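You operate a simulated robot arm through the tools that you are given. There is no shell and no other tool.

The job below is to be done with a simulated two-armed robot. You get a single attempt, and the scene is never put back.

## Task
Move the brown plug to the grey rail's black socket and set its gold arc to its brightest.
Fine: rail off before the plug moves and on again after; light the arc with the green button.

Only the result counts: the job must be done as asked and must still hold three seconds after the hand-in. Knocking over, shifting, dropping, spilling or breaking anything else fails it.

## Robot
Two 6-joint arms with two-finger parallel grippers on one trunk that stands fixed in place. Base frame: the origin is at the foot of the trunk, x ahead of it, y to its left, z up; the work surface is at about z = 780. Lengths are in mm, angles in degrees, forces in N, time in s.
The left shoulder is at [-91, 177, 799], the right one opposite. With the tool pointing down near the work surface each hand reaches from about 100 to 720 mm from the base axis, measured 20 degrees to its own side. Payload 1.57 kg a hand.
The TCP of each hand is the grasp point between the finger pads, 30 mm short of the fingertips. In the tool frame z runs along the fingers and y along their closing line. Largest opening 80 mm; finger width 17, thickness 12; the body of the gripper, 40 by 82 mm, starts 80 mm behind the TCP.
Orientation is that of the tool frame in the base frame, as a unit quaternion [w, x, y, z]. With the fingers straight down and closing along the base's y, the tool's x points along the base's -x, its y along +y and its z along -z.

## Interface
- The arms move only by the tool move_arm. It takes "left_commands", "right_commands" or both (then of equal length, played together; a hand with none holds still); each is a list of rows, each a list of 3 entries, a list of its own where there are three numbers: the shift along the tool's x, y, z in units of 100 mm (1.0 is 100 mm), then the turn, a rotation vector about the tool's x, y, z in units of 120 degrees (1.0 is 120 degrees), then the gripper command, from -1 (shut) to 1 (fully open), values between in proportion. In form: [[[dx, dy, dz], [wx, wy, wz], claw], ...]. A call has 1 to 20 rows; each row is the pose to reach, as a shift and turn from the pose commanded when the call began, along the tool's axes at that moment. A call with a number of a shift or a turn outside -1 to 1 is refused whole. A row lasts 0.2 s, in which the tool goes at most 50 mm and 8.6 degrees; a call with a longer step from one row to the next is refused whole, and so is a gripper value outside its range. A pose out of reach is approached as far as the arm can. The call stops where the force on the tool passes 40 N (or 10 N more than at its start, if that is more) or the arm is blocked; 0.2 s more then pass. Each finger travels about 72 mm/s and halts on what it meets, pressing with about 29 N; the grip force reading is that of the motor and also rises with nothing between the fingers. The clock runs only during rows and for 0.2 s after the last one: add rows that repeat a pose to give the fingers time. The reply holds the time, the measured pose of the TCP, the force on the tool along the base axes, the opening and the grip force, in the units named above and with some noise, with the torque about the TCP (base axes, N m) and any sound that the robot's microphone picked up.
- Cameras (640 x 400 px; columns grow to the right, rows downward): "scene" is now at [38.9, -4.6, 1520.1]; the picture's right is [-0.04, -1.00, 0.00], its down [-0.74, 0.03, -0.68] and it looks along [0.68, -0.03, -0.74] (base axes); focal length 325 px, centre (320, 200). "left" rides on the left gripper at [72, 7, -122] in its tool frame; the picture's right is [-0.09, 1.00, 0.00], its down [-0.84, -0.08, -0.54] and it looks along [-0.54, -0.05, 0.84] (tool axes); focal length 238 px, centre (320, 200). "right" rides on the right gripper at [72, -7, -122] in its tool frame; the picture's right is [0.09, 1.00, 0.00], its down [-0.84, 0.08, -0.54] and it looks along [-0.54, 0.05, 0.84] (tool axes); focal length 238 px, centre (320, 200).
- get_image(camera): a new picture of that camera. No time passes.
- slide_trunk(by): moves the trunk up (or, below 0, down) by that many mm; the arms and the scene camera ride with it, the base frame stays. It gives what a move gives, with no picture.
- turn_head(pan, tilt): turns the head with the scene camera to pan (to the left, within 143 degrees either way) and tilt (down, from -29 to 69), counted from straight ahead of the robot (the tilt from the chest, where the trunk bows). It gives what a move gives.
- point_at(camera, pixels): for up to 12 pixels [column, row] of the newest picture of that camera ("zoom" is the newest enlarged one), the place [x, y, z] in the base frame of the surface seen there, good to about 2 mm. No time passes.
- inspect(camera, box): a new picture of the part [left, top, right, bottom] of that camera's present view, enlarged. No time passes.
- sign_off(): hands the job in; it is judged then, once.

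Leave the grippers open and the arms clear of the work at the hand-in unless told otherwise.

The tools are called as name(argument=value, ...) on one line, values as JSON. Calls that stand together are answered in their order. move_arm: Moves the arms, as the interface text tells. Its arguments: {"type":"object","properties":{"left_commands":{"type":"array"},"right_commands":{"type":"array"}},"required":[]} The other tools are called the same way: slide_trunk (by) moves the trunk up or down; turn_head (pan, tilt) turns the head that bears the scene camera; get_image (camera) takes a picture; point_at (camera, pixels) gives the place of the surface under pixels of a picture; inspect (camera, box) takes an enlarged picture of a part of a camera's view; sign_off () hands the job in.

At the start:

```text
clock: 0.0
left_position: [516.0, 108.1, 1167.6]
left_orientation: [0.0, 0.0, 1.0, 0.0]
left_wrist_force: [-1.1, 0.0, -0.3]
left_ft_torque: [0.01, -0.01, 0.03]
left_finger_gap: 80.1
left_grasp_force: 0.1
right_position: [441.1, -238.8, 1107.7]
right_orientation: [0.0, 0.0, 1.0, 0.0]
right_wrist_force: [0.0, -0.2, 0.1]
right_ft_torque: [0.0, 0.01, -0.04]
right_finger_gap: 79.9
right_grasp_force: 0.2
trunk travel left (down, up): [-243.0, 85.0]
head pan, tilt (commanded): [-2.2, 47.4]
```

scene: 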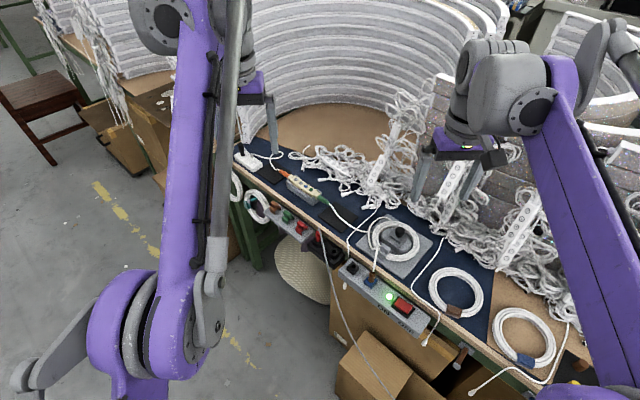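
right: 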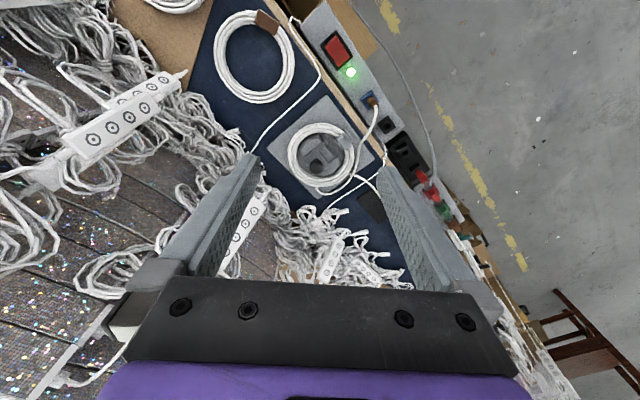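
left: 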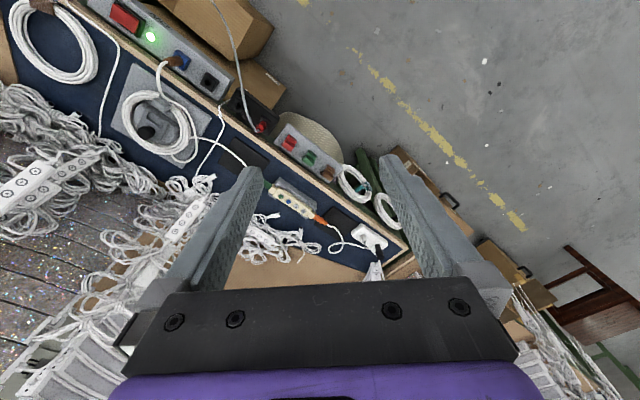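

I see a cluttered bench with a grey rail (red rocker switch, green light, sockets) near scene pixel (390,300), and another rail with buttons near (290,222). I will look closer at both.

inspect(camera="scene", box=[320, 210, 480, 350])

inspect(camera="scene", box=[225, 140, 385, 260])

inspect(camera="right", box=[200, 0, 480, 240])

inspect(camera="left", box=[80, 0, 420, 270])

```text
2.86 times, centred on (400, 280) of scene
```

zoom: 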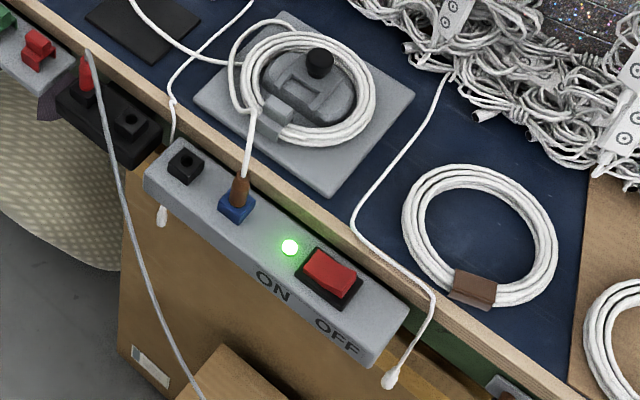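

```text
3.33 times, centred on (305, 200) of scene
```

zoom: 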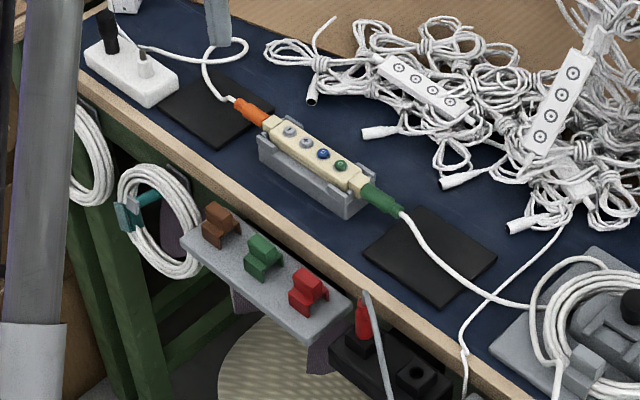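

```text
1.67 times, centred on (340, 120) of right
```

zoom: 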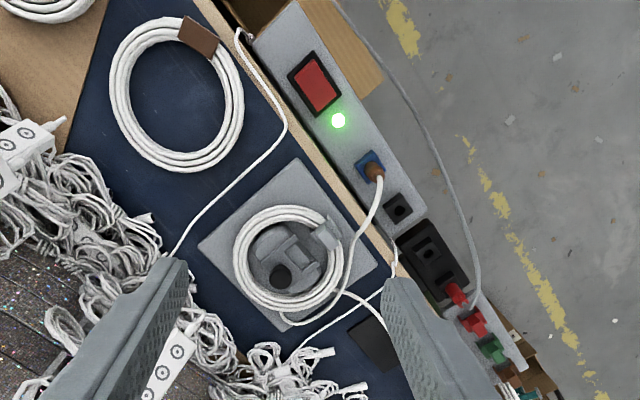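

```text
1.48 times, centred on (250, 135) of left
```

zoom: 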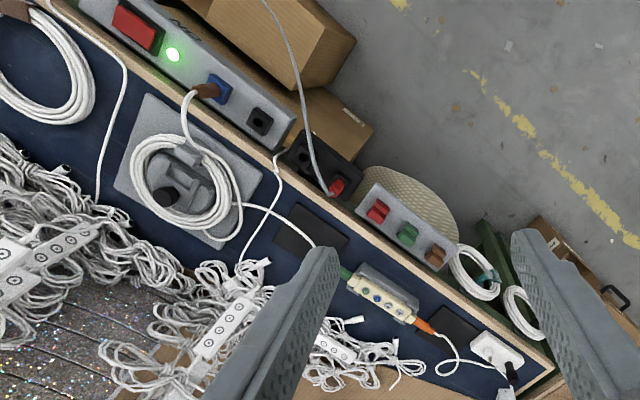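

The grey rail holds a black socket (free), a blue socket with the brown plug in it, a green lamp and a red rocker with ON/OFF. The cream hand controller has coloured buttons. I don't know yet what the gold arc is, so I'll turn the head to look around (no objects touched).

turn_head(pan=0, tilt=15)

```text
clock: 1.0
left_position: [516.1, 106.3, 1167.0]
left_orientation: [0.0, 0.0, 1.0, 0.0]
left_wrist_force: [0.2, 0.4, 0.9]
left_ft_torque: [0.02, 0.01, 0.01]
left_finger_gap: 79.9
left_grasp_force: 0.2
right_position: [441.0, -238.6, 1107.0]
right_orientation: [0.0, 0.0, 1.0, 0.0]
right_wrist_force: [-0.2, 0.6, 0.5]
right_ft_torque: [-0.01, 0.02, 0.0]
right_finger_gap: 79.6
right_grasp_force: 0.1
trunk travel left (down, up): [-243.0, 85.0]
head pan, tilt (commanded): [0.0, 15.0]
```

The head is now tilted up; I take a picture to look for the gold arc.

get_image(camera="scene")

```text
taken
```

scene: 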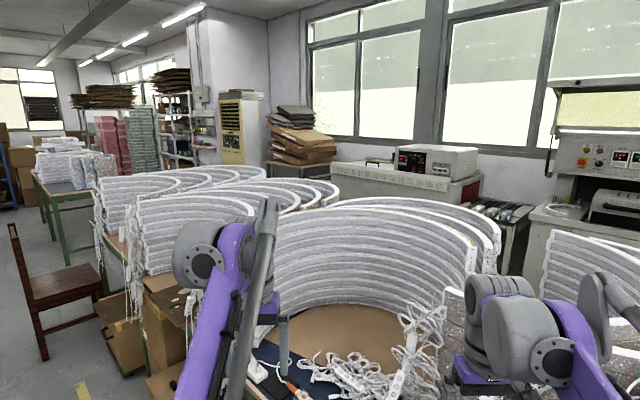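

No gold arc stands out in the room. I turn the head back down toward the bench for close views.

turn_head(pan=5, tilt=55)

get_image(camera="scene")

inspect(camera="left", box=[240, 165, 400, 265])

inspect(camera="left", box=[100, 60, 260, 190])

```text
clock: 2.0
left_position: [516.9, 108.2, 1165.9]
left_orientation: [0.0, 0.0, 1.0, 0.001]
left_wrist_force: [0.3, -0.3, 0.9]
left_ft_torque: [0.0, 0.01, 0.01]
left_finger_gap: 80.2
left_grasp_force: 0.1
right_position: [441.5, -238.6, 1107.6]
right_orientation: [0.0, 0.0, 1.0, 0.0]
right_wrist_force: [-1.0, 0.6, -0.1]
right_ft_torque: [0.01, 0.05, 0.03]
right_finger_gap: 80.3
right_grasp_force: 0.1
trunk travel left (down, up): [-243.0, 85.0]
head pan, tilt (commanded): [5.0, 55.0]
```

```text
taken
```

scene: 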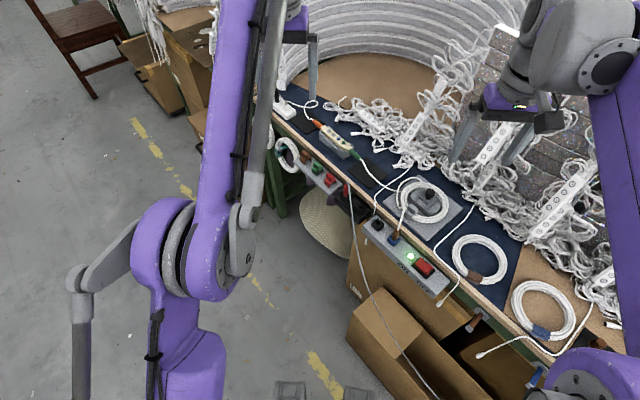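

```text
4.00 times, centred on (320, 215) of left
```

zoom: 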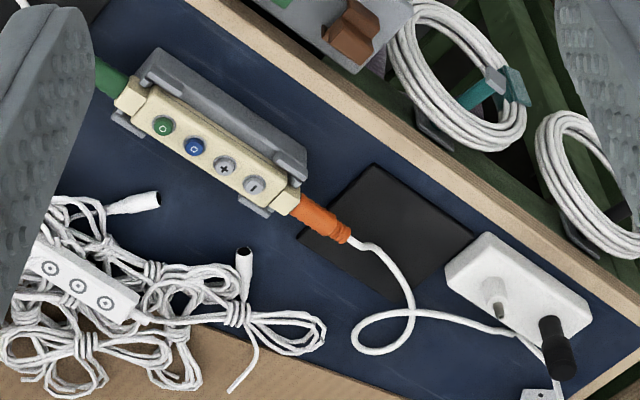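

```text
3.08 times, centred on (180, 125) of left
```

zoom: 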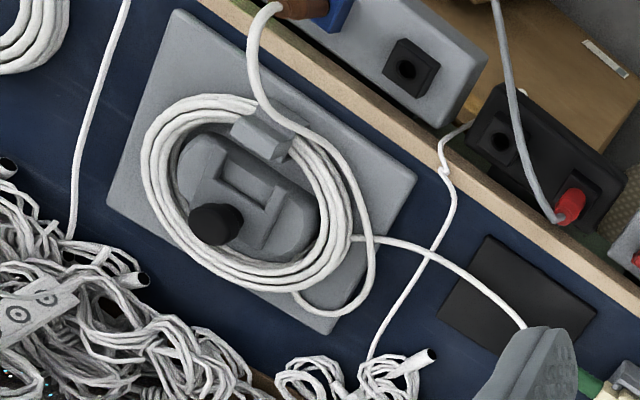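

The cream controller carries green (○), blue (□), "+" and "−" buttons in a grey cradle. I now take an enlarged scene view of the rail and measure.

inspect(camera="scene", box=[340, 195, 460, 310])

```text
3.48 times, centred on (400, 252) of scene
```

zoom: 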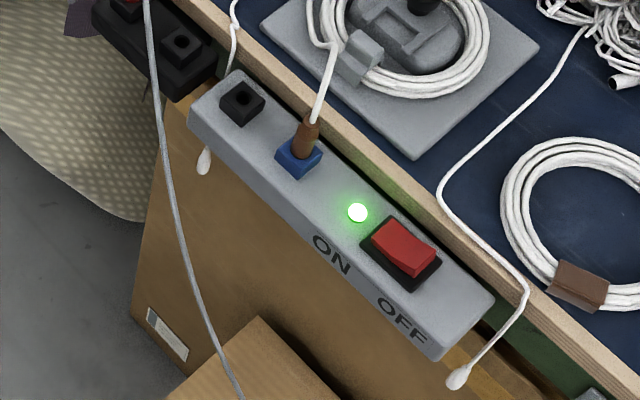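

I will read positions of the socket, plug, rocker and rail corners from this zoomed picture.

point_at(camera="zoom", pixels=[[241, 100], [230, 120], [262, 100], [222, 92], [240, 82], [299, 155], [307, 122], [303, 140], [357, 212], [392, 240], [415, 258], [403, 250]])

point_at(camera="zoom", pixels=[[190, 115], [238, 72], [435, 358], [492, 298], [300, 180], [320, 158], [276, 152], [375, 245], [440, 265], [408, 290], [392, 217], [310, 230]])

```text
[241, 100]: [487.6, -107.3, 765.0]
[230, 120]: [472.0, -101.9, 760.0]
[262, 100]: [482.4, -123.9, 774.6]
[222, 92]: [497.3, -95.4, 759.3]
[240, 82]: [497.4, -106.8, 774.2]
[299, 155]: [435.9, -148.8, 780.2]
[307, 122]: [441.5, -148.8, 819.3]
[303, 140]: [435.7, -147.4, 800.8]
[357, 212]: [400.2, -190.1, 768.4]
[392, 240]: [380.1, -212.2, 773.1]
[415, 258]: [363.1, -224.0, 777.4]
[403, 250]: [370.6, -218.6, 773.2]
```

```text
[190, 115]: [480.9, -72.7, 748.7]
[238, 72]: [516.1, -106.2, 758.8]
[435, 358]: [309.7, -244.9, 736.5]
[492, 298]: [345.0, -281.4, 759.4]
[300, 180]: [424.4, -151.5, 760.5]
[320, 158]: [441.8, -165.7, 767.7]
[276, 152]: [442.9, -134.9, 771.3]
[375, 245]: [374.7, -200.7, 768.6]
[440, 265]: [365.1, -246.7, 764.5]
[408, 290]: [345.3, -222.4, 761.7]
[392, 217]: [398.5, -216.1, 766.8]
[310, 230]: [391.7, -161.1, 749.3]
```

The rail top lies near z ≈ 760, running diagonally; plug near (437,-149,775–820), black socket near (487,-108,768), rocker near (371,-218,773). I'll bring the right hand down a bit over the rail to view it closely, fingers staying high (z ≈ 1007).

move_arm(right_commands=[[[0.1, 0.22, 0.25], [0, 0, 0], 1], [[0.2, 0.45, 0.5], [0, 0, 0], 1], [[0.3, 0.67, 0.75], [0, 0, 0], 1], [[0.41, 0.89, 1.0], [0, 0, 0], 1], [[0.41, 0.89, 1.0], [0, 0, 0], 1]])

get_image(camera="right")

```text
clock: 3.2
left_position: [515.9, 106.6, 1167.6]
left_orientation: [0.001, 0.0, 1.0, 0.0]
left_wrist_force: [-0.1, 0.0, -0.4]
left_ft_torque: [0.01, 0.01, -0.02]
left_finger_gap: 80.2
left_grasp_force: 0.0
right_position: [400.5, -149.2, 1007.2]
right_orientation: [0.0, 0.001, 1.0, 0.0]
right_wrist_force: [0.6, -0.2, 0.3]
right_ft_torque: [0.03, -0.01, 0.02]
right_finger_gap: 79.9
right_grasp_force: 0.0
trunk travel left (down, up): [-243.0, 85.0]
head pan, tilt (commanded): [5.0, 55.0]
```

```text
taken
```

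right: 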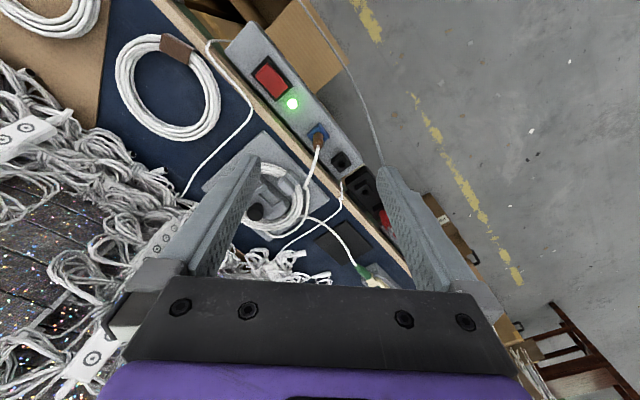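

The rail is at the top centre of the right-camera picture; I zoom on it and on the coil stand.

inspect(camera="right", box=[220, 10, 400, 210])

inspect(camera="right", box=[230, 130, 420, 290])

```text
2.00 times, centred on (310, 110) of right
```

zoom: 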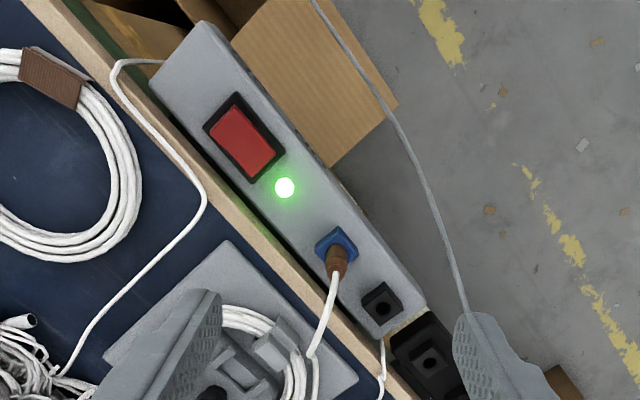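

```text
2.50 times, centred on (325, 210) of right
```

zoom: 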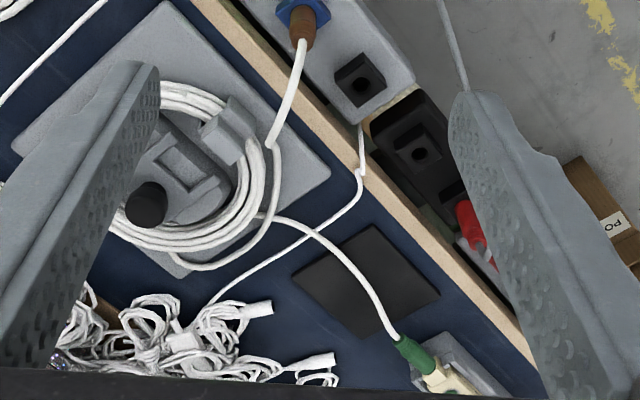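

I take a tighter zoom on the plug, socket and rocker, then measure.

inspect(camera="right", box=[285, 105, 385, 185])

point_at(camera="right", pixels=[[319, 134], [320, 143], [341, 162], [292, 104], [275, 84], [262, 72], [240, 35], [375, 165], [345, 178], [300, 112]])

```text
5.00 times, centred on (335, 145) of right
```

zoom: 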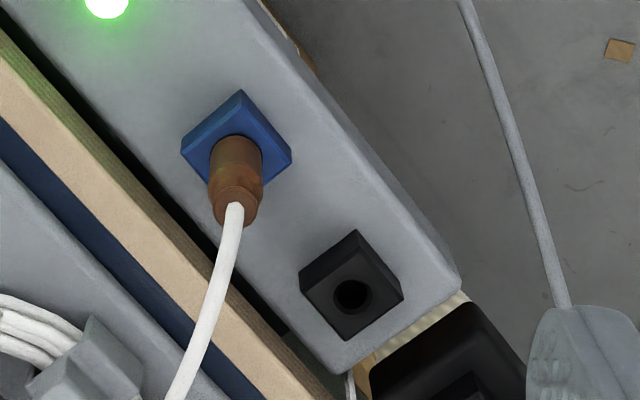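

```text
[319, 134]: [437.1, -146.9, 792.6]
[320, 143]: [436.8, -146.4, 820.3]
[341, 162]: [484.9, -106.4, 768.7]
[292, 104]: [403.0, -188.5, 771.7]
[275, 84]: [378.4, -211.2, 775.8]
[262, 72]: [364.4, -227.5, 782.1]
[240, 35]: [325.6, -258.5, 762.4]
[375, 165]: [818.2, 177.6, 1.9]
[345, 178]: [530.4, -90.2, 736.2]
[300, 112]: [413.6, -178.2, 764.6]
```

The plug is a brown upright cylinder in a blue diamond-oriented socket, with the black socket's round hole at zoom (352,295). I measure socket corners and hole in this zoom.

point_at(camera="zoom", pixels=[[240, 92], [292, 157], [182, 150], [235, 195], [237, 145], [212, 165], [262, 165], [352, 296], [357, 235], [402, 292], [300, 285], [347, 335]])

inspect(camera="right", box=[225, 20, 325, 120])

```text
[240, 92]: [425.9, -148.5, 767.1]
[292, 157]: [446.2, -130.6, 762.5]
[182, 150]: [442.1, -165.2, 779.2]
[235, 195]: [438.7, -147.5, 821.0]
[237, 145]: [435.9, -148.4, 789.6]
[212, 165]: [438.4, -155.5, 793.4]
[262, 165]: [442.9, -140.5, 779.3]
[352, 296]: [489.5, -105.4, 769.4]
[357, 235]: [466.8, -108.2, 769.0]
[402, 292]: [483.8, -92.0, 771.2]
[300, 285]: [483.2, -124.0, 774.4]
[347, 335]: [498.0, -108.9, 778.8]
```

```text
4.00 times, centred on (275, 70) of right
```

zoom: 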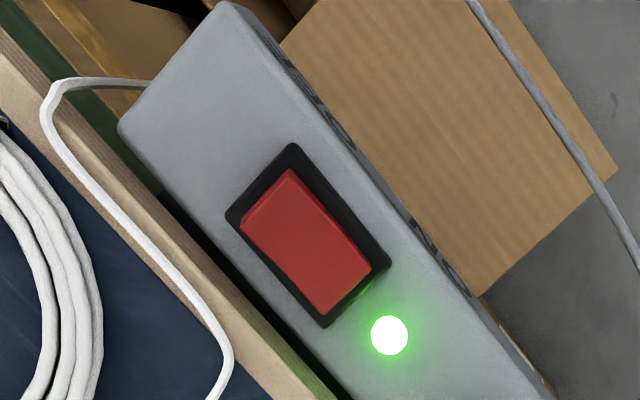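

I sample points across the rail's top face and on the rocker to learn any slope.

point_at(camera="zoom", pixels=[[160, 120], [210, 60], [240, 30], [220, 150], [260, 110], [350, 350], [420, 270], [460, 320], [190, 170], [240, 220], [300, 145], [390, 265]])

point_at(camera="zoom", pixels=[[245, 222], [288, 172], [328, 312], [368, 265], [265, 197], [348, 288], [306, 240], [285, 215], [325, 262], [360, 120], [520, 390], [90, 60]])

```text
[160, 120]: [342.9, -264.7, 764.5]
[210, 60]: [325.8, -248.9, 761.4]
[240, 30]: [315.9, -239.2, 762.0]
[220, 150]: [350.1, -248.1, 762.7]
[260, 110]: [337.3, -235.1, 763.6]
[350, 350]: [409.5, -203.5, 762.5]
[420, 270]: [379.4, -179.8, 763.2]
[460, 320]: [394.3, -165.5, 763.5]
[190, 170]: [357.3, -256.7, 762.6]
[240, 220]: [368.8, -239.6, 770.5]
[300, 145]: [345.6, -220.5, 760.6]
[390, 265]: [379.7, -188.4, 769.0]
```

```text
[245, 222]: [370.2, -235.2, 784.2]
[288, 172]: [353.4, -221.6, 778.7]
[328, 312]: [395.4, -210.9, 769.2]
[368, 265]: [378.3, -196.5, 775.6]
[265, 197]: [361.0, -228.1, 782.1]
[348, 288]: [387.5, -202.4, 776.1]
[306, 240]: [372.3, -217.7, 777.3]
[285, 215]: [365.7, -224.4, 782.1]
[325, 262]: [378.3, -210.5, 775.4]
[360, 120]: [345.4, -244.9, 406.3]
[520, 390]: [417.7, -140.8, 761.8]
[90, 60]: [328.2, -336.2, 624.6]
```

The rail top is flat at z ≈ 763; the rocker's raised (OFF) end is near (361,-228,782). Next I look at the controller with the left camera, zoomed around (295,200).

inspect(camera="left", box=[255, 175, 335, 225])

inspect(camera="left", box=[320, 190, 420, 270])

```text
8.00 times, centred on (295, 200) of left
```

zoom: 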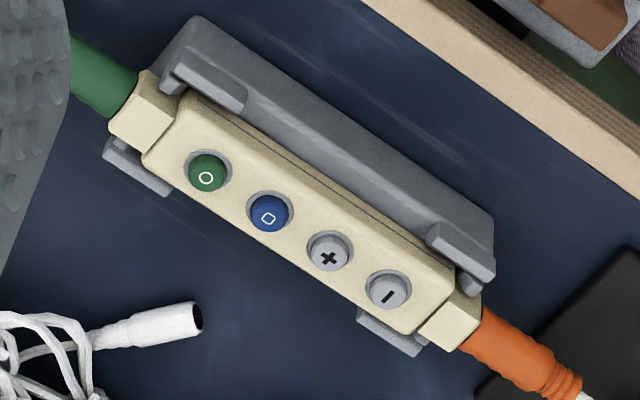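

```text
5.00 times, centred on (370, 230) of left
```

zoom: 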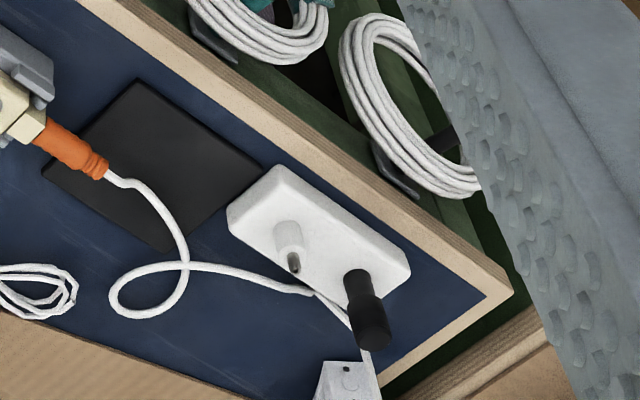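

The controller sits in a sloped cradle with green ○, blue □, + and − in a row. I re-zoom and measure button positions and the face slope.

inspect(camera="left", box=[255, 175, 335, 225])

point_at(camera="zoom", pixels=[[208, 173], [269, 213], [329, 252], [389, 290], [185, 110], [155, 155], [455, 270], [420, 325], [300, 180], [245, 235], [360, 220], [130, 115]])

point_at(camera="zoom", pixels=[[200, 25], [485, 215], [480, 280], [200, 95], [140, 175], [390, 335], [300, 110], [450, 320], [110, 80], [530, 360], [50, 250], [300, 350]])

```text
8.00 times, centred on (295, 200) of left
```

zoom: 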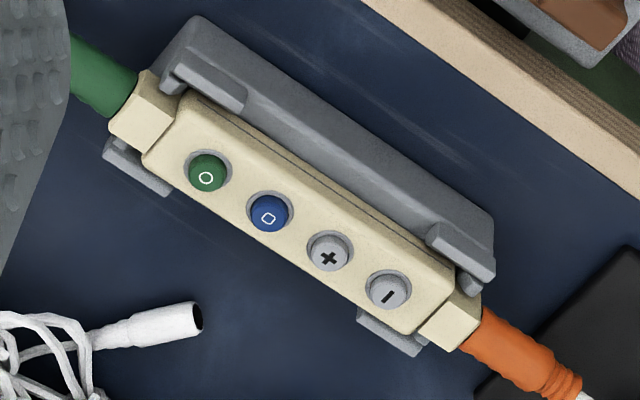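

```text
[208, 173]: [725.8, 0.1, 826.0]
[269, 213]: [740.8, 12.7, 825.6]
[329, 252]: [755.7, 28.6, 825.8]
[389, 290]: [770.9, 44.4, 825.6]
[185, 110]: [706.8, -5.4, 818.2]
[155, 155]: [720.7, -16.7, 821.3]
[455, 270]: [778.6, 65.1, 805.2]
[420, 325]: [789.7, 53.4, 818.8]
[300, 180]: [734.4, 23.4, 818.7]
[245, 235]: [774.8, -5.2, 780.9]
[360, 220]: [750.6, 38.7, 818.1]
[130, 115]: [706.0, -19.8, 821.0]
```

```text
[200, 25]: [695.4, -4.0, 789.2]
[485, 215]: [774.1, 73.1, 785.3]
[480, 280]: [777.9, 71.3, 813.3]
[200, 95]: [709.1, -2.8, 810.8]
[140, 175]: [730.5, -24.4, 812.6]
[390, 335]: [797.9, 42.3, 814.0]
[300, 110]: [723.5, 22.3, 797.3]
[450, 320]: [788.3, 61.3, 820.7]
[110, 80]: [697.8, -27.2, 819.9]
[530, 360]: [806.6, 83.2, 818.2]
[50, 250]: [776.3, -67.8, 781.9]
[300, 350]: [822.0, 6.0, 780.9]
```

Key readings: controller buttons top at z ≈ 826 – green (726,0), blue (741,13), + (756,29), − (771,44); the rail rocker's OFF end centre is (362,-228,782). First step: switch the rail off. I bring the right hand, fingers shut, above the OFF end, turned 45° so the finger pair lies across the rail.

move_arm(right_commands=[[[0.06, -0.126, 0.16], [0, 0, -0.0625], -1], [[0.117, -0.251, 0.33], [0, 0, -0.125], -1], [[0.176, -0.377, 0.5], [0, 0, -0.1875], -1], [[0.234, -0.503, 0.66], [0, 0, -0.25], -1], [[0.293, -0.628, 0.83], [0, 0, -0.3125], -1], [[0.351, -0.754, 1.0], [0, 0, -0.375], -1], [[0.351, -0.754, 1.0], [0, 0, -0.375], -1]])

get_image(camera="right")

get_image(camera="scene")

```text
clock: 4.8
left_position: [516.2, 107.9, 1167.6]
left_orientation: [0.0, 0.0, 1.0, 0.0]
left_wrist_force: [0.0, 0.0, 0.7]
left_ft_torque: [-0.05, -0.04, 0.01]
left_finger_gap: 80.1
left_grasp_force: 0.0
right_position: [365.7, -226.1, 906.5]
right_orientation: [0.001, -0.384, 0.923, 0.0]
right_wrist_force: [-0.7, -0.3, -0.5]
right_ft_torque: [0.01, -0.01, 0.02]
right_finger_gap: 0.0
right_grasp_force: 21.8
trunk travel left (down, up): [-243.0, 85.0]
head pan, tilt (commanded): [5.0, 55.0]
```

```text
taken
```

right: 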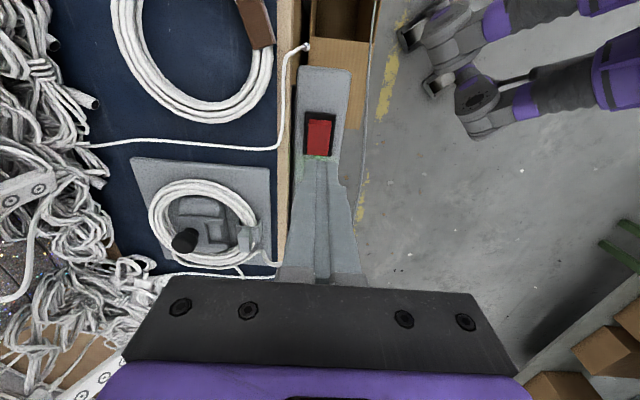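

```text
taken
```

scene: 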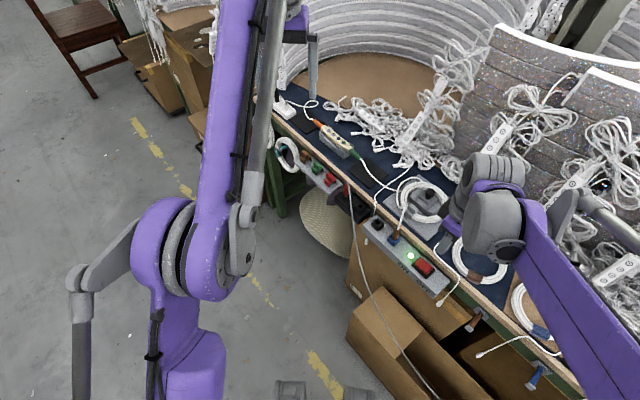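

The finger pair is lined up above the rocker in the right camera. I zoom the scene to check the hand's place.

inspect(camera="scene", box=[360, 140, 560, 300])

inspect(camera="right", box=[250, 50, 410, 290])

```text
2.50 times, centred on (460, 220) of scene
```

zoom: 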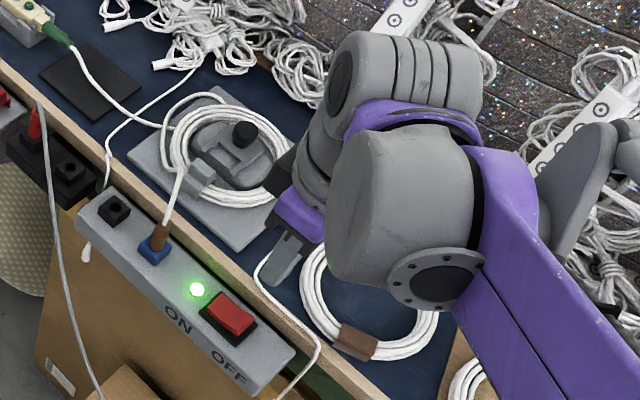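

```text
1.67 times, centred on (330, 170) of right
```

zoom: 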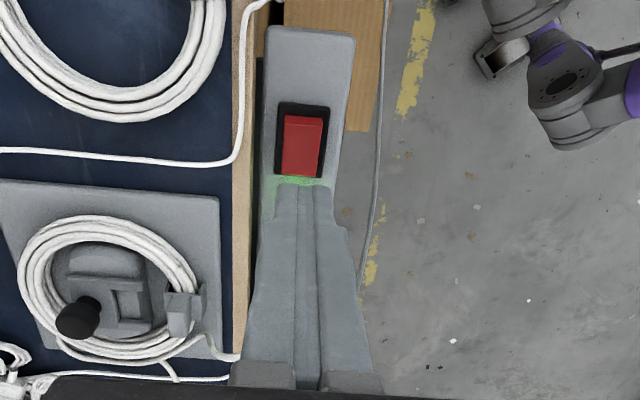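

The fingertips (scene ≈ (446,246)) hang above the rocker. I go straight down to about 10 mm above the raised OFF end (TCP z ≈ 822) and look again.

move_arm(right_commands=[[[0, 0, 0.3], [0, 0, 0], -1], [[0, 0, 0.6], [0, 0, 0], -1], [[0, 0, 0.8], [0, 0, 0], -1], [[0, 0, 0.85], [0, 0, 0], -1], [[0, 0, 0.85], [0, 0, 0], -1]])

get_image(camera="right")

inspect(camera="scene", box=[360, 200, 480, 300])

```text
clock: 6.0
left_position: [515.7, 108.1, 1165.9]
left_orientation: [-0.001, 0.0, 1.0, 0.0]
left_wrist_force: [-0.1, -0.2, -0.7]
left_ft_torque: [-0.02, 0.0, -0.03]
left_finger_gap: 79.9
left_grasp_force: 0.0
right_position: [364.2, -226.6, 822.5]
right_orientation: [0.0, -0.382, 0.924, 0.0]
right_wrist_force: [-0.3, -0.4, -0.3]
right_ft_torque: [-0.02, 0.0, 0.0]
right_finger_gap: 0.0
right_grasp_force: 20.8
trunk travel left (down, up): [-243.0, 85.0]
head pan, tilt (commanded): [5.0, 55.0]
```

```text
taken
```

right: 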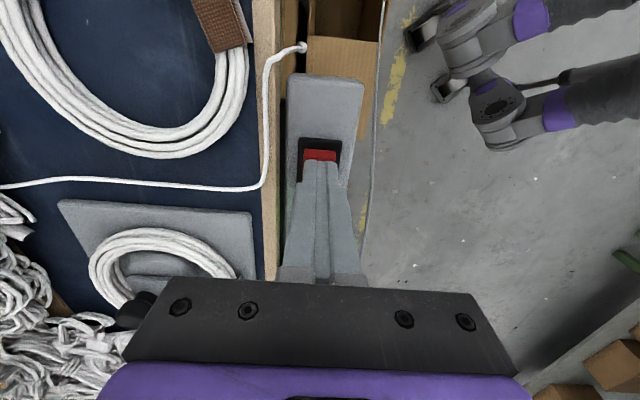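

```text
4.00 times, centred on (420, 250) of scene
```

zoom: 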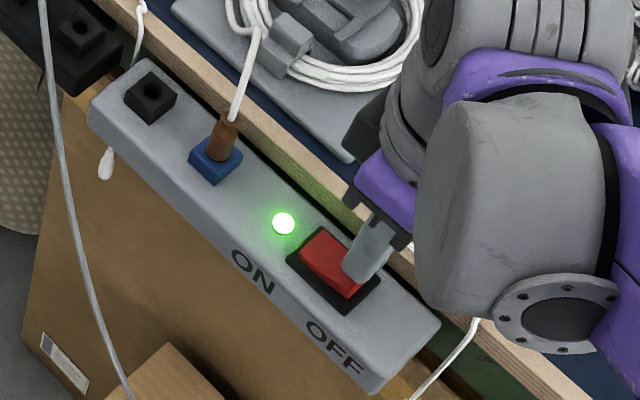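

The fingertips are right above the OFF end of the rocker. I press down in 2 mm steps to TCP z ≈ 802 and lift again within the same call only if not stopped; first the press alone.

move_arm(right_commands=[[[0, 0, 0.04], [0, 0, 0], -1], [[0, 0, 0.08], [0, 0, 0], -1], [[0, 0, 0.1], [0, 0, 0], -1], [[0, 0, 0.12], [0, 0, 0], -1], [[0, 0, 0.14], [0, 0, 0], -1], [[0, 0, 0.16], [0, 0, 0], -1], [[0, 0, 0.18], [0, 0, 0], -1]])

inspect(camera="scene", box=[360, 200, 480, 300])

```text
clock: 7.7
left_position: [516.0, 107.6, 1167.7]
left_orientation: [0.0, 0.0, 1.0, 0.001]
left_wrist_force: [0.1, -0.3, 0.2]
left_ft_torque: [0.01, -0.01, -0.01]
left_finger_gap: 80.0
left_grasp_force: 0.1
right_position: [365.3, -225.6, 805.7]
right_orientation: [0.0, -0.382, 0.924, -0.001]
right_wrist_force: [-0.3, -1.1, 12.7]
right_ft_torque: [0.06, -0.09, 0.06]
right_finger_gap: 0.0
right_grasp_force: 21.3
trunk travel left (down, up): [-243.0, 85.0]
head pan, tilt (commanded): [5.0, 55.0]
```

```text
4.00 times, centred on (420, 250) of scene
```

zoom: 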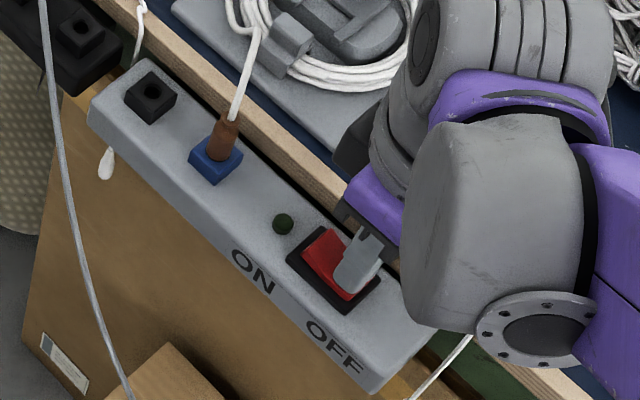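

The green lamp went dark – rail is off. I lift straight up 70 mm, fingers still shut.

move_arm(right_commands=[[[0, 0, -0.2], [0, 0, 0], -1], [[0, 0, -0.5], [0, 0, 0], -1], [[0, 0, -0.8], [0, 0, 0], -1], [[0, 0, -0.8], [0, 0, 0], -1]])

inspect(camera="scene", box=[360, 200, 480, 300])

point_at(camera="zoom", pixels=[[229, 118], [240, 85], [247, 60], [255, 35], [237, 15], [222, 150], [210, 145], [237, 150], [152, 92], [290, 45]])

```text
clock: 8.7
left_position: [515.3, 107.6, 1167.7]
left_orientation: [0.001, 0.0, 1.0, 0.0]
left_wrist_force: [0.1, -0.1, -0.5]
left_ft_torque: [-0.05, -0.03, 0.01]
left_finger_gap: 80.3
left_grasp_force: 0.1
right_position: [364.9, -225.7, 885.5]
right_orientation: [0.0, -0.383, 0.924, 0.0]
right_wrist_force: [-0.6, 0.6, 0.5]
right_ft_torque: [-0.01, -0.01, -0.01]
right_finger_gap: 0.0
right_grasp_force: 21.1
trunk travel left (down, up): [-243.0, 85.0]
head pan, tilt (commanded): [5.0, 55.0]
```

```text
4.00 times, centred on (420, 250) of scene
```

zoom: 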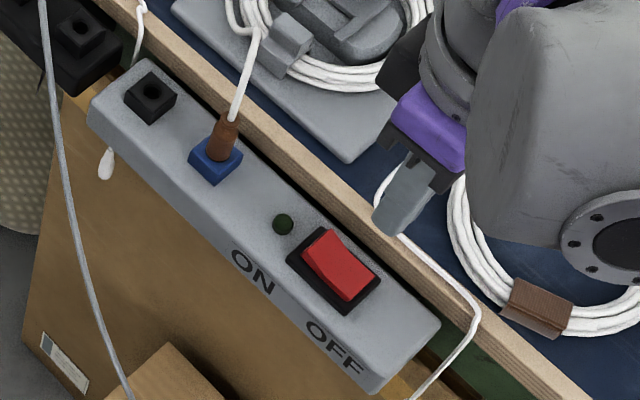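

```text
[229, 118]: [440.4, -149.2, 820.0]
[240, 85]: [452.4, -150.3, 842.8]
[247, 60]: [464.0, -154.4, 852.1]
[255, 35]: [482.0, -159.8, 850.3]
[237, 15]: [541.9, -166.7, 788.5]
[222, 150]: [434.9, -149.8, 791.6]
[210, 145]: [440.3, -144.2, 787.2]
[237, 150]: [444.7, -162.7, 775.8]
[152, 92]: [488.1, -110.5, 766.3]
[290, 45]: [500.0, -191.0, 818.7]
```

Rocker now shows OFF side down and lamp dark. Cable leaves the plug top at (440,-149,820), arches to z ≈ 853 toward +x. I raise to z ≈ 905, swing over near the plug and turn the hand so it closes roughly along the rail, opening to about 50 mm.

move_arm(right_commands=[[[0, 0, -0.2], [0, 0, 0.0], -1], [[-0.1, 0, -0.2], [0, 0, 0.0625], -1], [[-0.2, 0, -0.2], [0, 0, 0.125], -1], [[-0.3, 0, -0.2], [0, 0, 0.1875], -1], [[-0.4, 0, -0.2], [0, 0, 0.25], -0.5], [[-0.5, 0, -0.2], [0, 0, 0.3125], 0.25], [[-0.6, 0, -0.2], [0, 0, 0.375], 0.25], [[-0.7, 0, -0.2], [0, 0, 0.4375], 0.25], [[-0.8, 0, -0.2], [0, 0, 0.5], 0.25], [[-0.9, 0.0, -0.2], [0, 0, 0.5625], 0.25], [[-0.94, 0.007, -0.2], [0, 0, 0.625], 0.25], [[-0.94, 0.007, -0.2], [0, 0, 0.625], 0.25]])

get_image(camera="right")

inspect(camera="scene", box=[340, 180, 480, 290])

```text
clock: 11.2
left_position: [516.2, 108.6, 1167.1]
left_orientation: [0.0, 0.0, 1.0, 0.0]
left_wrist_force: [0.3, 0.7, -0.4]
left_ft_torque: [-0.03, -0.03, -0.04]
left_finger_gap: 79.8
left_grasp_force: 0.1
right_position: [430.6, -158.4, 904.4]
right_orientation: [0.0, 0.26, 0.966, 0.0]
right_wrist_force: [-0.9, -0.3, -0.1]
right_ft_torque: [0.0, -0.02, -0.01]
right_finger_gap: 50.2
right_grasp_force: 0.0
trunk travel left (down, up): [-243.0, 85.0]
head pan, tilt (commanded): [5.0, 55.0]
```

```text
taken
```

right: 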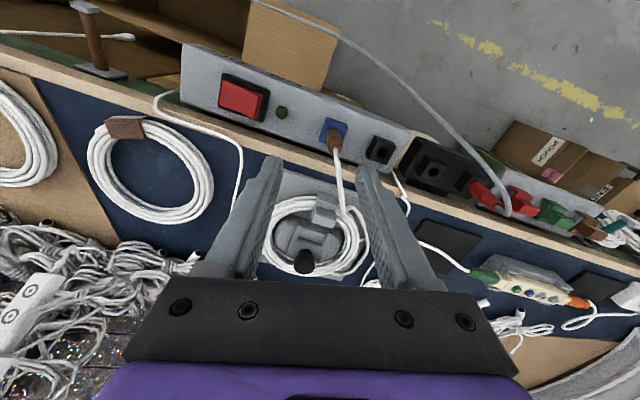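

```text
3.64 times, centred on (410, 235) of scene
```

zoom: 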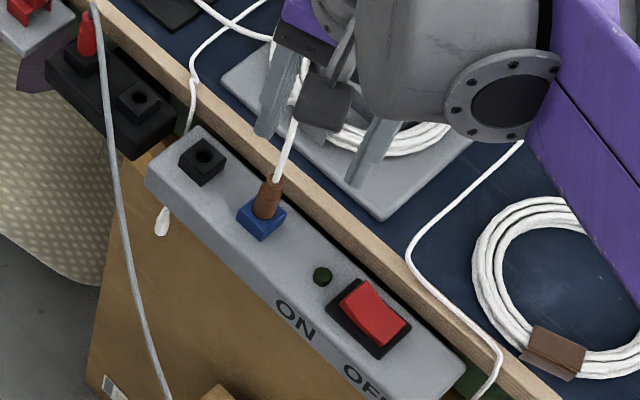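

The hand is above the plug with fingers straddling it. I zoom the right camera on plug and sockets and measure again from this viewpoint.

inspect(camera="right", box=[300, 105, 420, 180])

```text
5.33 times, centred on (360, 142) of right
```

zoom: 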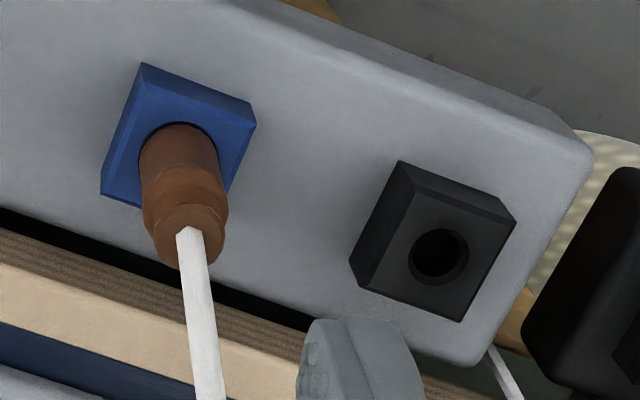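

I measure the black socket's top face corners, hole rim, the blue socket's top and the plug's outline.

point_at(camera="zoom", pixels=[[414, 186], [508, 218], [460, 316], [366, 284], [438, 225], [468, 250], [440, 282], [410, 255], [438, 252], [480, 225], [430, 295], [400, 270]])

point_at(camera="zoom", pixels=[[148, 85], [248, 120], [232, 180], [108, 188], [180, 130], [180, 170], [145, 175], [218, 175], [185, 210], [150, 205], [222, 215], [190, 235]])

```text
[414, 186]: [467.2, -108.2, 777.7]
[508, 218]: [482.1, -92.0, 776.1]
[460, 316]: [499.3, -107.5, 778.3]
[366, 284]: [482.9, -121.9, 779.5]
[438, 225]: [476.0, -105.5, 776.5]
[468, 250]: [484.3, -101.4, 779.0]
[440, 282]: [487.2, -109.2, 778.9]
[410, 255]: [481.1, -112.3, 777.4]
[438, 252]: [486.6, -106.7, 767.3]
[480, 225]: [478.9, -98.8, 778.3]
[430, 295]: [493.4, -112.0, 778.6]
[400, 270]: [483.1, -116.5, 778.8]
```

```text
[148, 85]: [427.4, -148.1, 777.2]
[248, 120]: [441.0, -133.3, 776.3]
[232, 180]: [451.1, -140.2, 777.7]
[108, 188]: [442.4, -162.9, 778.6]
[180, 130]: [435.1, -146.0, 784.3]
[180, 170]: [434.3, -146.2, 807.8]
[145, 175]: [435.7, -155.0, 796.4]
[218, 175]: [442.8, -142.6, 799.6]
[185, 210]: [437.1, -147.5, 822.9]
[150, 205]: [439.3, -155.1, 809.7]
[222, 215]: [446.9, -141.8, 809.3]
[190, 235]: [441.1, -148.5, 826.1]
```

Black socket's hole centre ≈ (482.6,-107.3), top z ≈ 778; blue socket/plug centre ≈ (441.7,-148.1), plug top z ≈ 826. I centre over the plug and go down to TCP z ≈ 814 (tips at ≈ 784, above the socket box), fingers open 50 mm.

move_arm(right_commands=[[[-0.042, 0.141, 0], [0, 0, 0], 0.25], [[-0.042, 0.141, 0.2], [0, 0, 0], 0.25], [[-0.042, 0.141, 0.4], [0, 0, 0], 0.25], [[-0.042, 0.141, 0.6], [0, 0, 0], 0.25], [[-0.042, 0.141, 0.8], [0, 0, 0], 0.25], [[-0.042, 0.141, 0.907], [0, 0, 0], 0.25], [[-0.042, 0.141, 0.907], [0, 0, 0], 0.25]])

get_image(camera="right")

inspect(camera="scene", box=[350, 190, 470, 280])

```text
clock: 12.8
left_position: [516.6, 107.9, 1166.6]
left_orientation: [0.0, 0.0, 1.0, 0.0]
left_wrist_force: [0.7, -0.3, 0.0]
left_ft_torque: [-0.02, 0.03, 0.04]
left_finger_gap: 80.1
left_grasp_force: 0.0
right_position: [441.0, -148.2, 814.1]
right_orientation: [0.0, 0.259, 0.966, -0.001]
right_wrist_force: [-1.2, 0.8, -0.6]
right_ft_torque: [-0.02, -0.01, 0.01]
right_finger_gap: 50.1
right_grasp_force: 0.0
trunk travel left (down, up): [-243.0, 85.0]
head pan, tilt (commanded): [5.0, 55.0]
```

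```text
taken
```

right: 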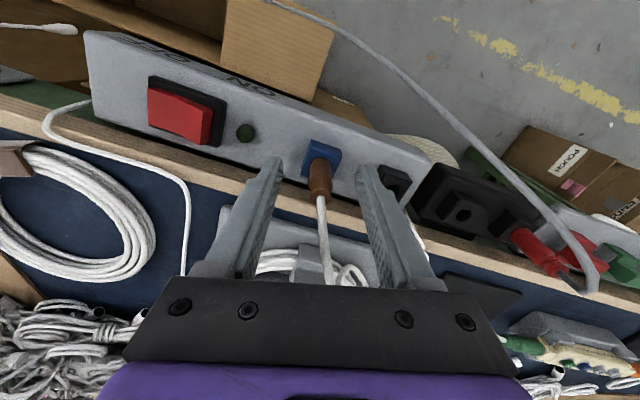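

```text
4.44 times, centred on (410, 235) of scene
```

zoom: 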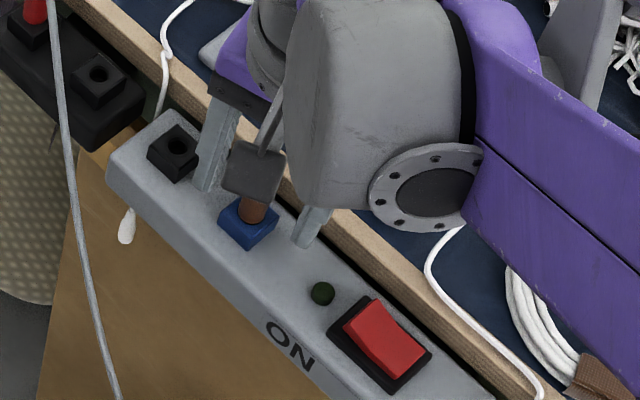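

The plug sits between the fingers. I close on it and hold for a few rows.

move_arm(right_commands=[[[0, 0, 0], [0, 0, 0], -0.4], [[0, 0, 0], [0, 0, 0], -1], [[0, 0, 0], [0, 0, 0], -1], [[0, 0, 0], [0, 0, 0], -1], [[0, 0, 0], [0, 0, 0], -1]])

get_image(camera="right")

```text
clock: 14.1
left_position: [515.1, 108.4, 1167.6]
left_orientation: [0.001, -0.001, 1.0, 0.0]
left_wrist_force: [0.0, 0.0, -0.8]
left_ft_torque: [0.01, 0.01, 0.01]
left_finger_gap: 79.9
left_grasp_force: 0.1
right_position: [442.0, -148.0, 814.6]
right_orientation: [0.001, 0.259, 0.966, 0.0]
right_wrist_force: [2.1, 2.0, 1.5]
right_ft_torque: [0.04, -0.05, -0.06]
right_finger_gap: 12.6
right_grasp_force: 28.9
trunk travel left (down, up): [-243.0, 85.0]
head pan, tilt (commanded): [5.0, 55.0]
```

```text
taken
```

right: 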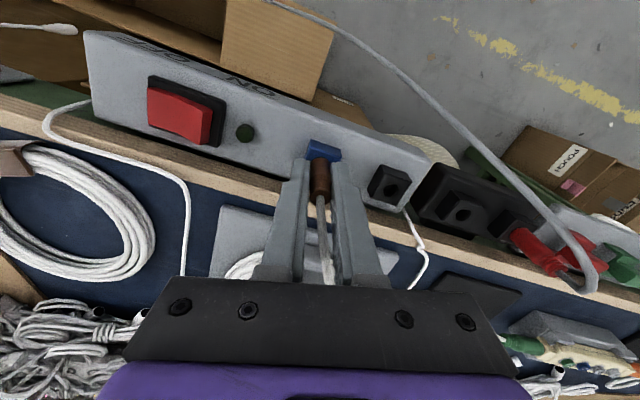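

Grip is firm at a 12.6 mm gap, 29 N. I pull straight up gently, 40 mm.

move_arm(right_commands=[[[0, 0, -0.02], [0, 0, 0], -1], [[0, 0, -0.05], [0, 0, 0], -1], [[0, 0, -0.1], [0, 0, 0], -1], [[0, 0, -0.15], [0, 0, 0], -1], [[0, 0, -0.2], [0, 0, 0], -1], [[0, 0, -0.25], [0, 0, 0], -1], [[0, 0, -0.3], [0, 0, 0], -1], [[0, 0, -0.35], [0, 0, 0], -1], [[0, 0, -0.4], [0, 0, 0], -1], [[0, 0, -0.4], [0, 0, 0], -1]])

get_image(camera="right")

get_image(camera="scene")

```text
clock: 16.2
left_position: [516.3, 107.6, 1167.2]
left_orientation: [0.0, 0.0, 1.0, 0.0]
left_wrist_force: [-0.2, 0.8, 0.0]
left_ft_torque: [-0.02, 0.01, -0.01]
left_finger_gap: 80.0
left_grasp_force: 0.0
right_position: [440.6, -148.9, 853.2]
right_orientation: [0.0, 0.259, 0.966, 0.001]
right_wrist_force: [-0.3, 0.1, 0.4]
right_ft_torque: [0.04, -0.01, -0.05]
right_finger_gap: 13.5
right_grasp_force: 29.0
trunk travel left (down, up): [-243.0, 85.0]
head pan, tilt (commanded): [5.0, 55.0]
```

```text
taken
```

right: 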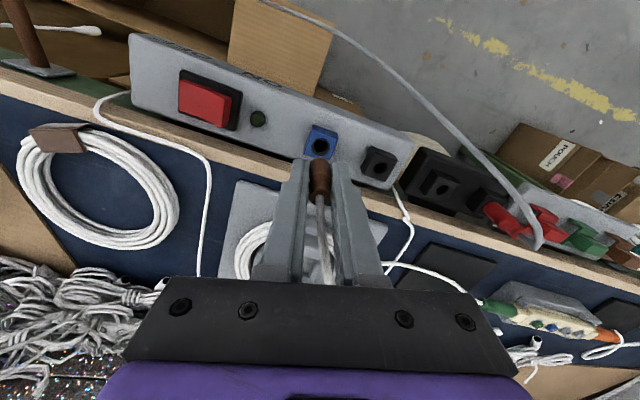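

```text
taken
```

scene: 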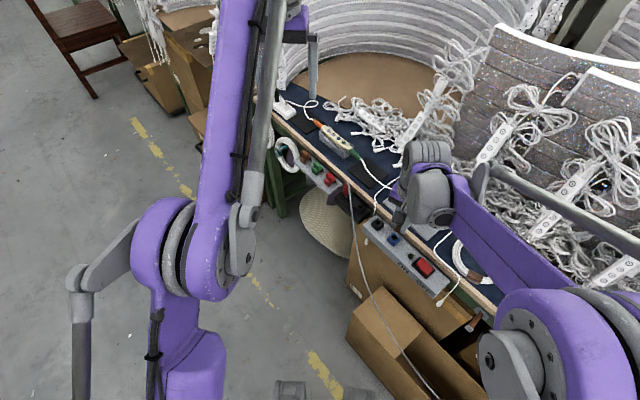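

The blue hole is now empty and the plug hangs in the fingers. I zoom in to check how it is held.

inspect(camera="right", box=[270, 110, 420, 220])

inspect(camera="scene", box=[360, 190, 460, 260])

```text
3.64 times, centred on (345, 165) of right
```

zoom: 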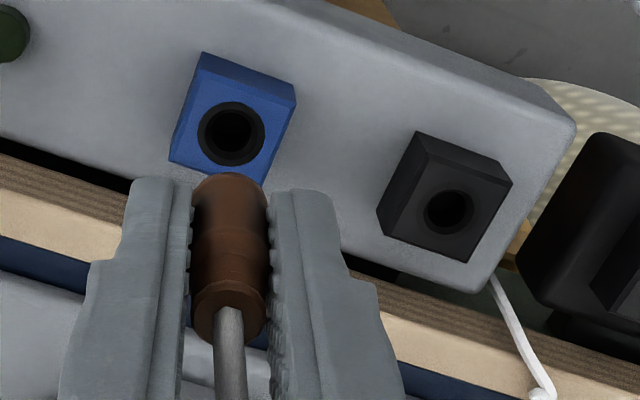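

```text
5.71 times, centred on (410, 225) of scene
```

zoom: 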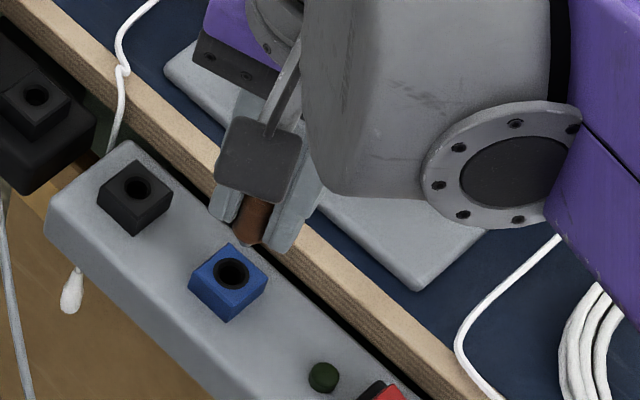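

I measure both hole rims and the held plug's ends in the right-camera zoom.

inspect(camera="right", box=[270, 110, 420, 220])

point_at(camera="zoom", pixels=[[232, 103], [264, 133], [230, 164], [199, 132], [449, 190], [473, 211], [448, 235], [424, 209], [232, 177], [230, 210], [230, 255], [228, 295]])

point_at(camera="zoom", pixels=[[206, 72], [294, 100], [172, 160], [421, 150], [508, 183], [468, 260], [382, 232], [232, 132], [448, 212], [150, 185], [310, 195]])

```text
3.64 times, centred on (345, 165) of right
```

zoom: 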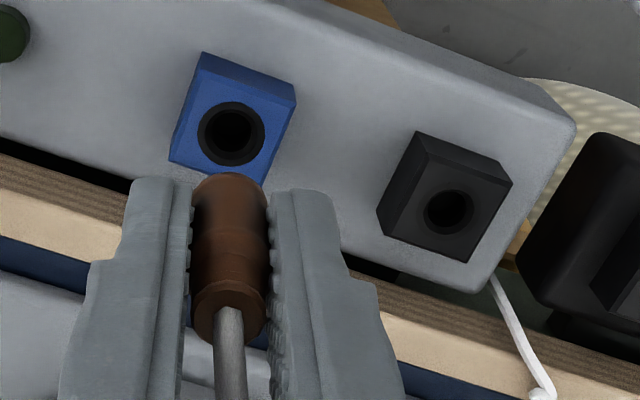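

```text
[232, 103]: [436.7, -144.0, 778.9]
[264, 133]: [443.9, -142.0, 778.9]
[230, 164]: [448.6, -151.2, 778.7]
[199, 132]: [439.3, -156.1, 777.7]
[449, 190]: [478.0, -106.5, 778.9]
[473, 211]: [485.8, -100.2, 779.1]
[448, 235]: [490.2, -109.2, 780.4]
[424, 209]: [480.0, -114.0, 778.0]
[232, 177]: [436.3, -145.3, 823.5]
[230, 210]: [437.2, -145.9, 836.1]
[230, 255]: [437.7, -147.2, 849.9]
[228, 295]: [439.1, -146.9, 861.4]
```

```text
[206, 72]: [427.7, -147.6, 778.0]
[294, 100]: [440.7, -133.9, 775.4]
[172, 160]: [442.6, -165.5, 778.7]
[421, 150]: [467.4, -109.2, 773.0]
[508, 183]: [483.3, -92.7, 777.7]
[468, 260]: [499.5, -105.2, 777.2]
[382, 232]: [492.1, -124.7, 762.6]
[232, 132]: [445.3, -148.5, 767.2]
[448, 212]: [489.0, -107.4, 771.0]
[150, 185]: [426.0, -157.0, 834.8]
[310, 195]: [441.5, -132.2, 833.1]
```

Hole-to-hole offset ≈ (41.3, 40.8) mm. I check whether the plug slipped in the fingers, by measuring its top and its lower end more finely from both cameras.

inspect(camera="right", box=[300, 140, 350, 210])

inspect(camera="scene", box=[385, 205, 435, 240])

point_at(camera="zoom", pixels=[[300, 165], [310, 175], [305, 180], [320, 165], [290, 170], [300, 150]])

```text
5.71 times, centred on (325, 175) of right
```

zoom: 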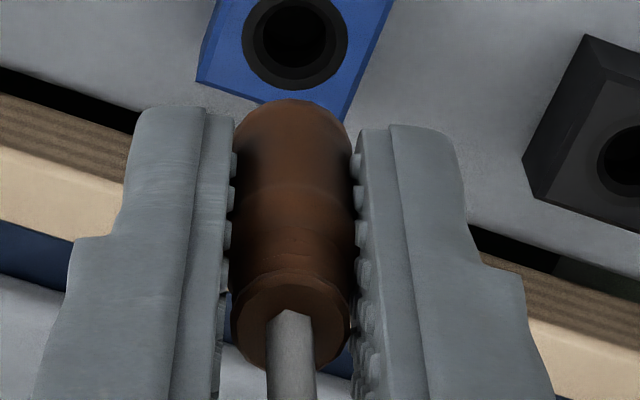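

```text
11.43 times, centred on (410, 222) of scene
```

zoom: 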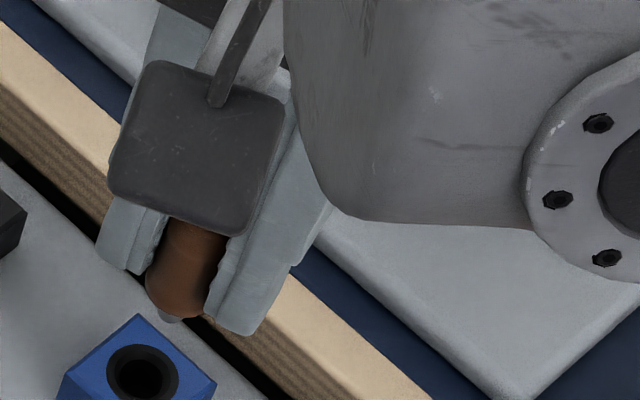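

```text
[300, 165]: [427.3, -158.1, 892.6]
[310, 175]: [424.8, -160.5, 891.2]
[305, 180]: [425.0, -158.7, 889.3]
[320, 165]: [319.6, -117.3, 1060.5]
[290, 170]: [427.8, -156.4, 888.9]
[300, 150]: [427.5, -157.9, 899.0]
```

The scene zoom shows a short metal pin under the plug at (172,318). I measure the plug's lower edge and pin tip.

point_at(camera="zoom", pixels=[[180, 250], [178, 290], [178, 305], [172, 320], [170, 322], [155, 275], [215, 245], [125, 262], [240, 330]])

```text
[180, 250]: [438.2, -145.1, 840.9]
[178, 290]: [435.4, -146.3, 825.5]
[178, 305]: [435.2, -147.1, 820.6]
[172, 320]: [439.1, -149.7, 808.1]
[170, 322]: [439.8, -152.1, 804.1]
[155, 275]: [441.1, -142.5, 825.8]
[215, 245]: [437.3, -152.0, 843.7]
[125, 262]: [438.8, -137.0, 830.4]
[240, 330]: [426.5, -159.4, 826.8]
```

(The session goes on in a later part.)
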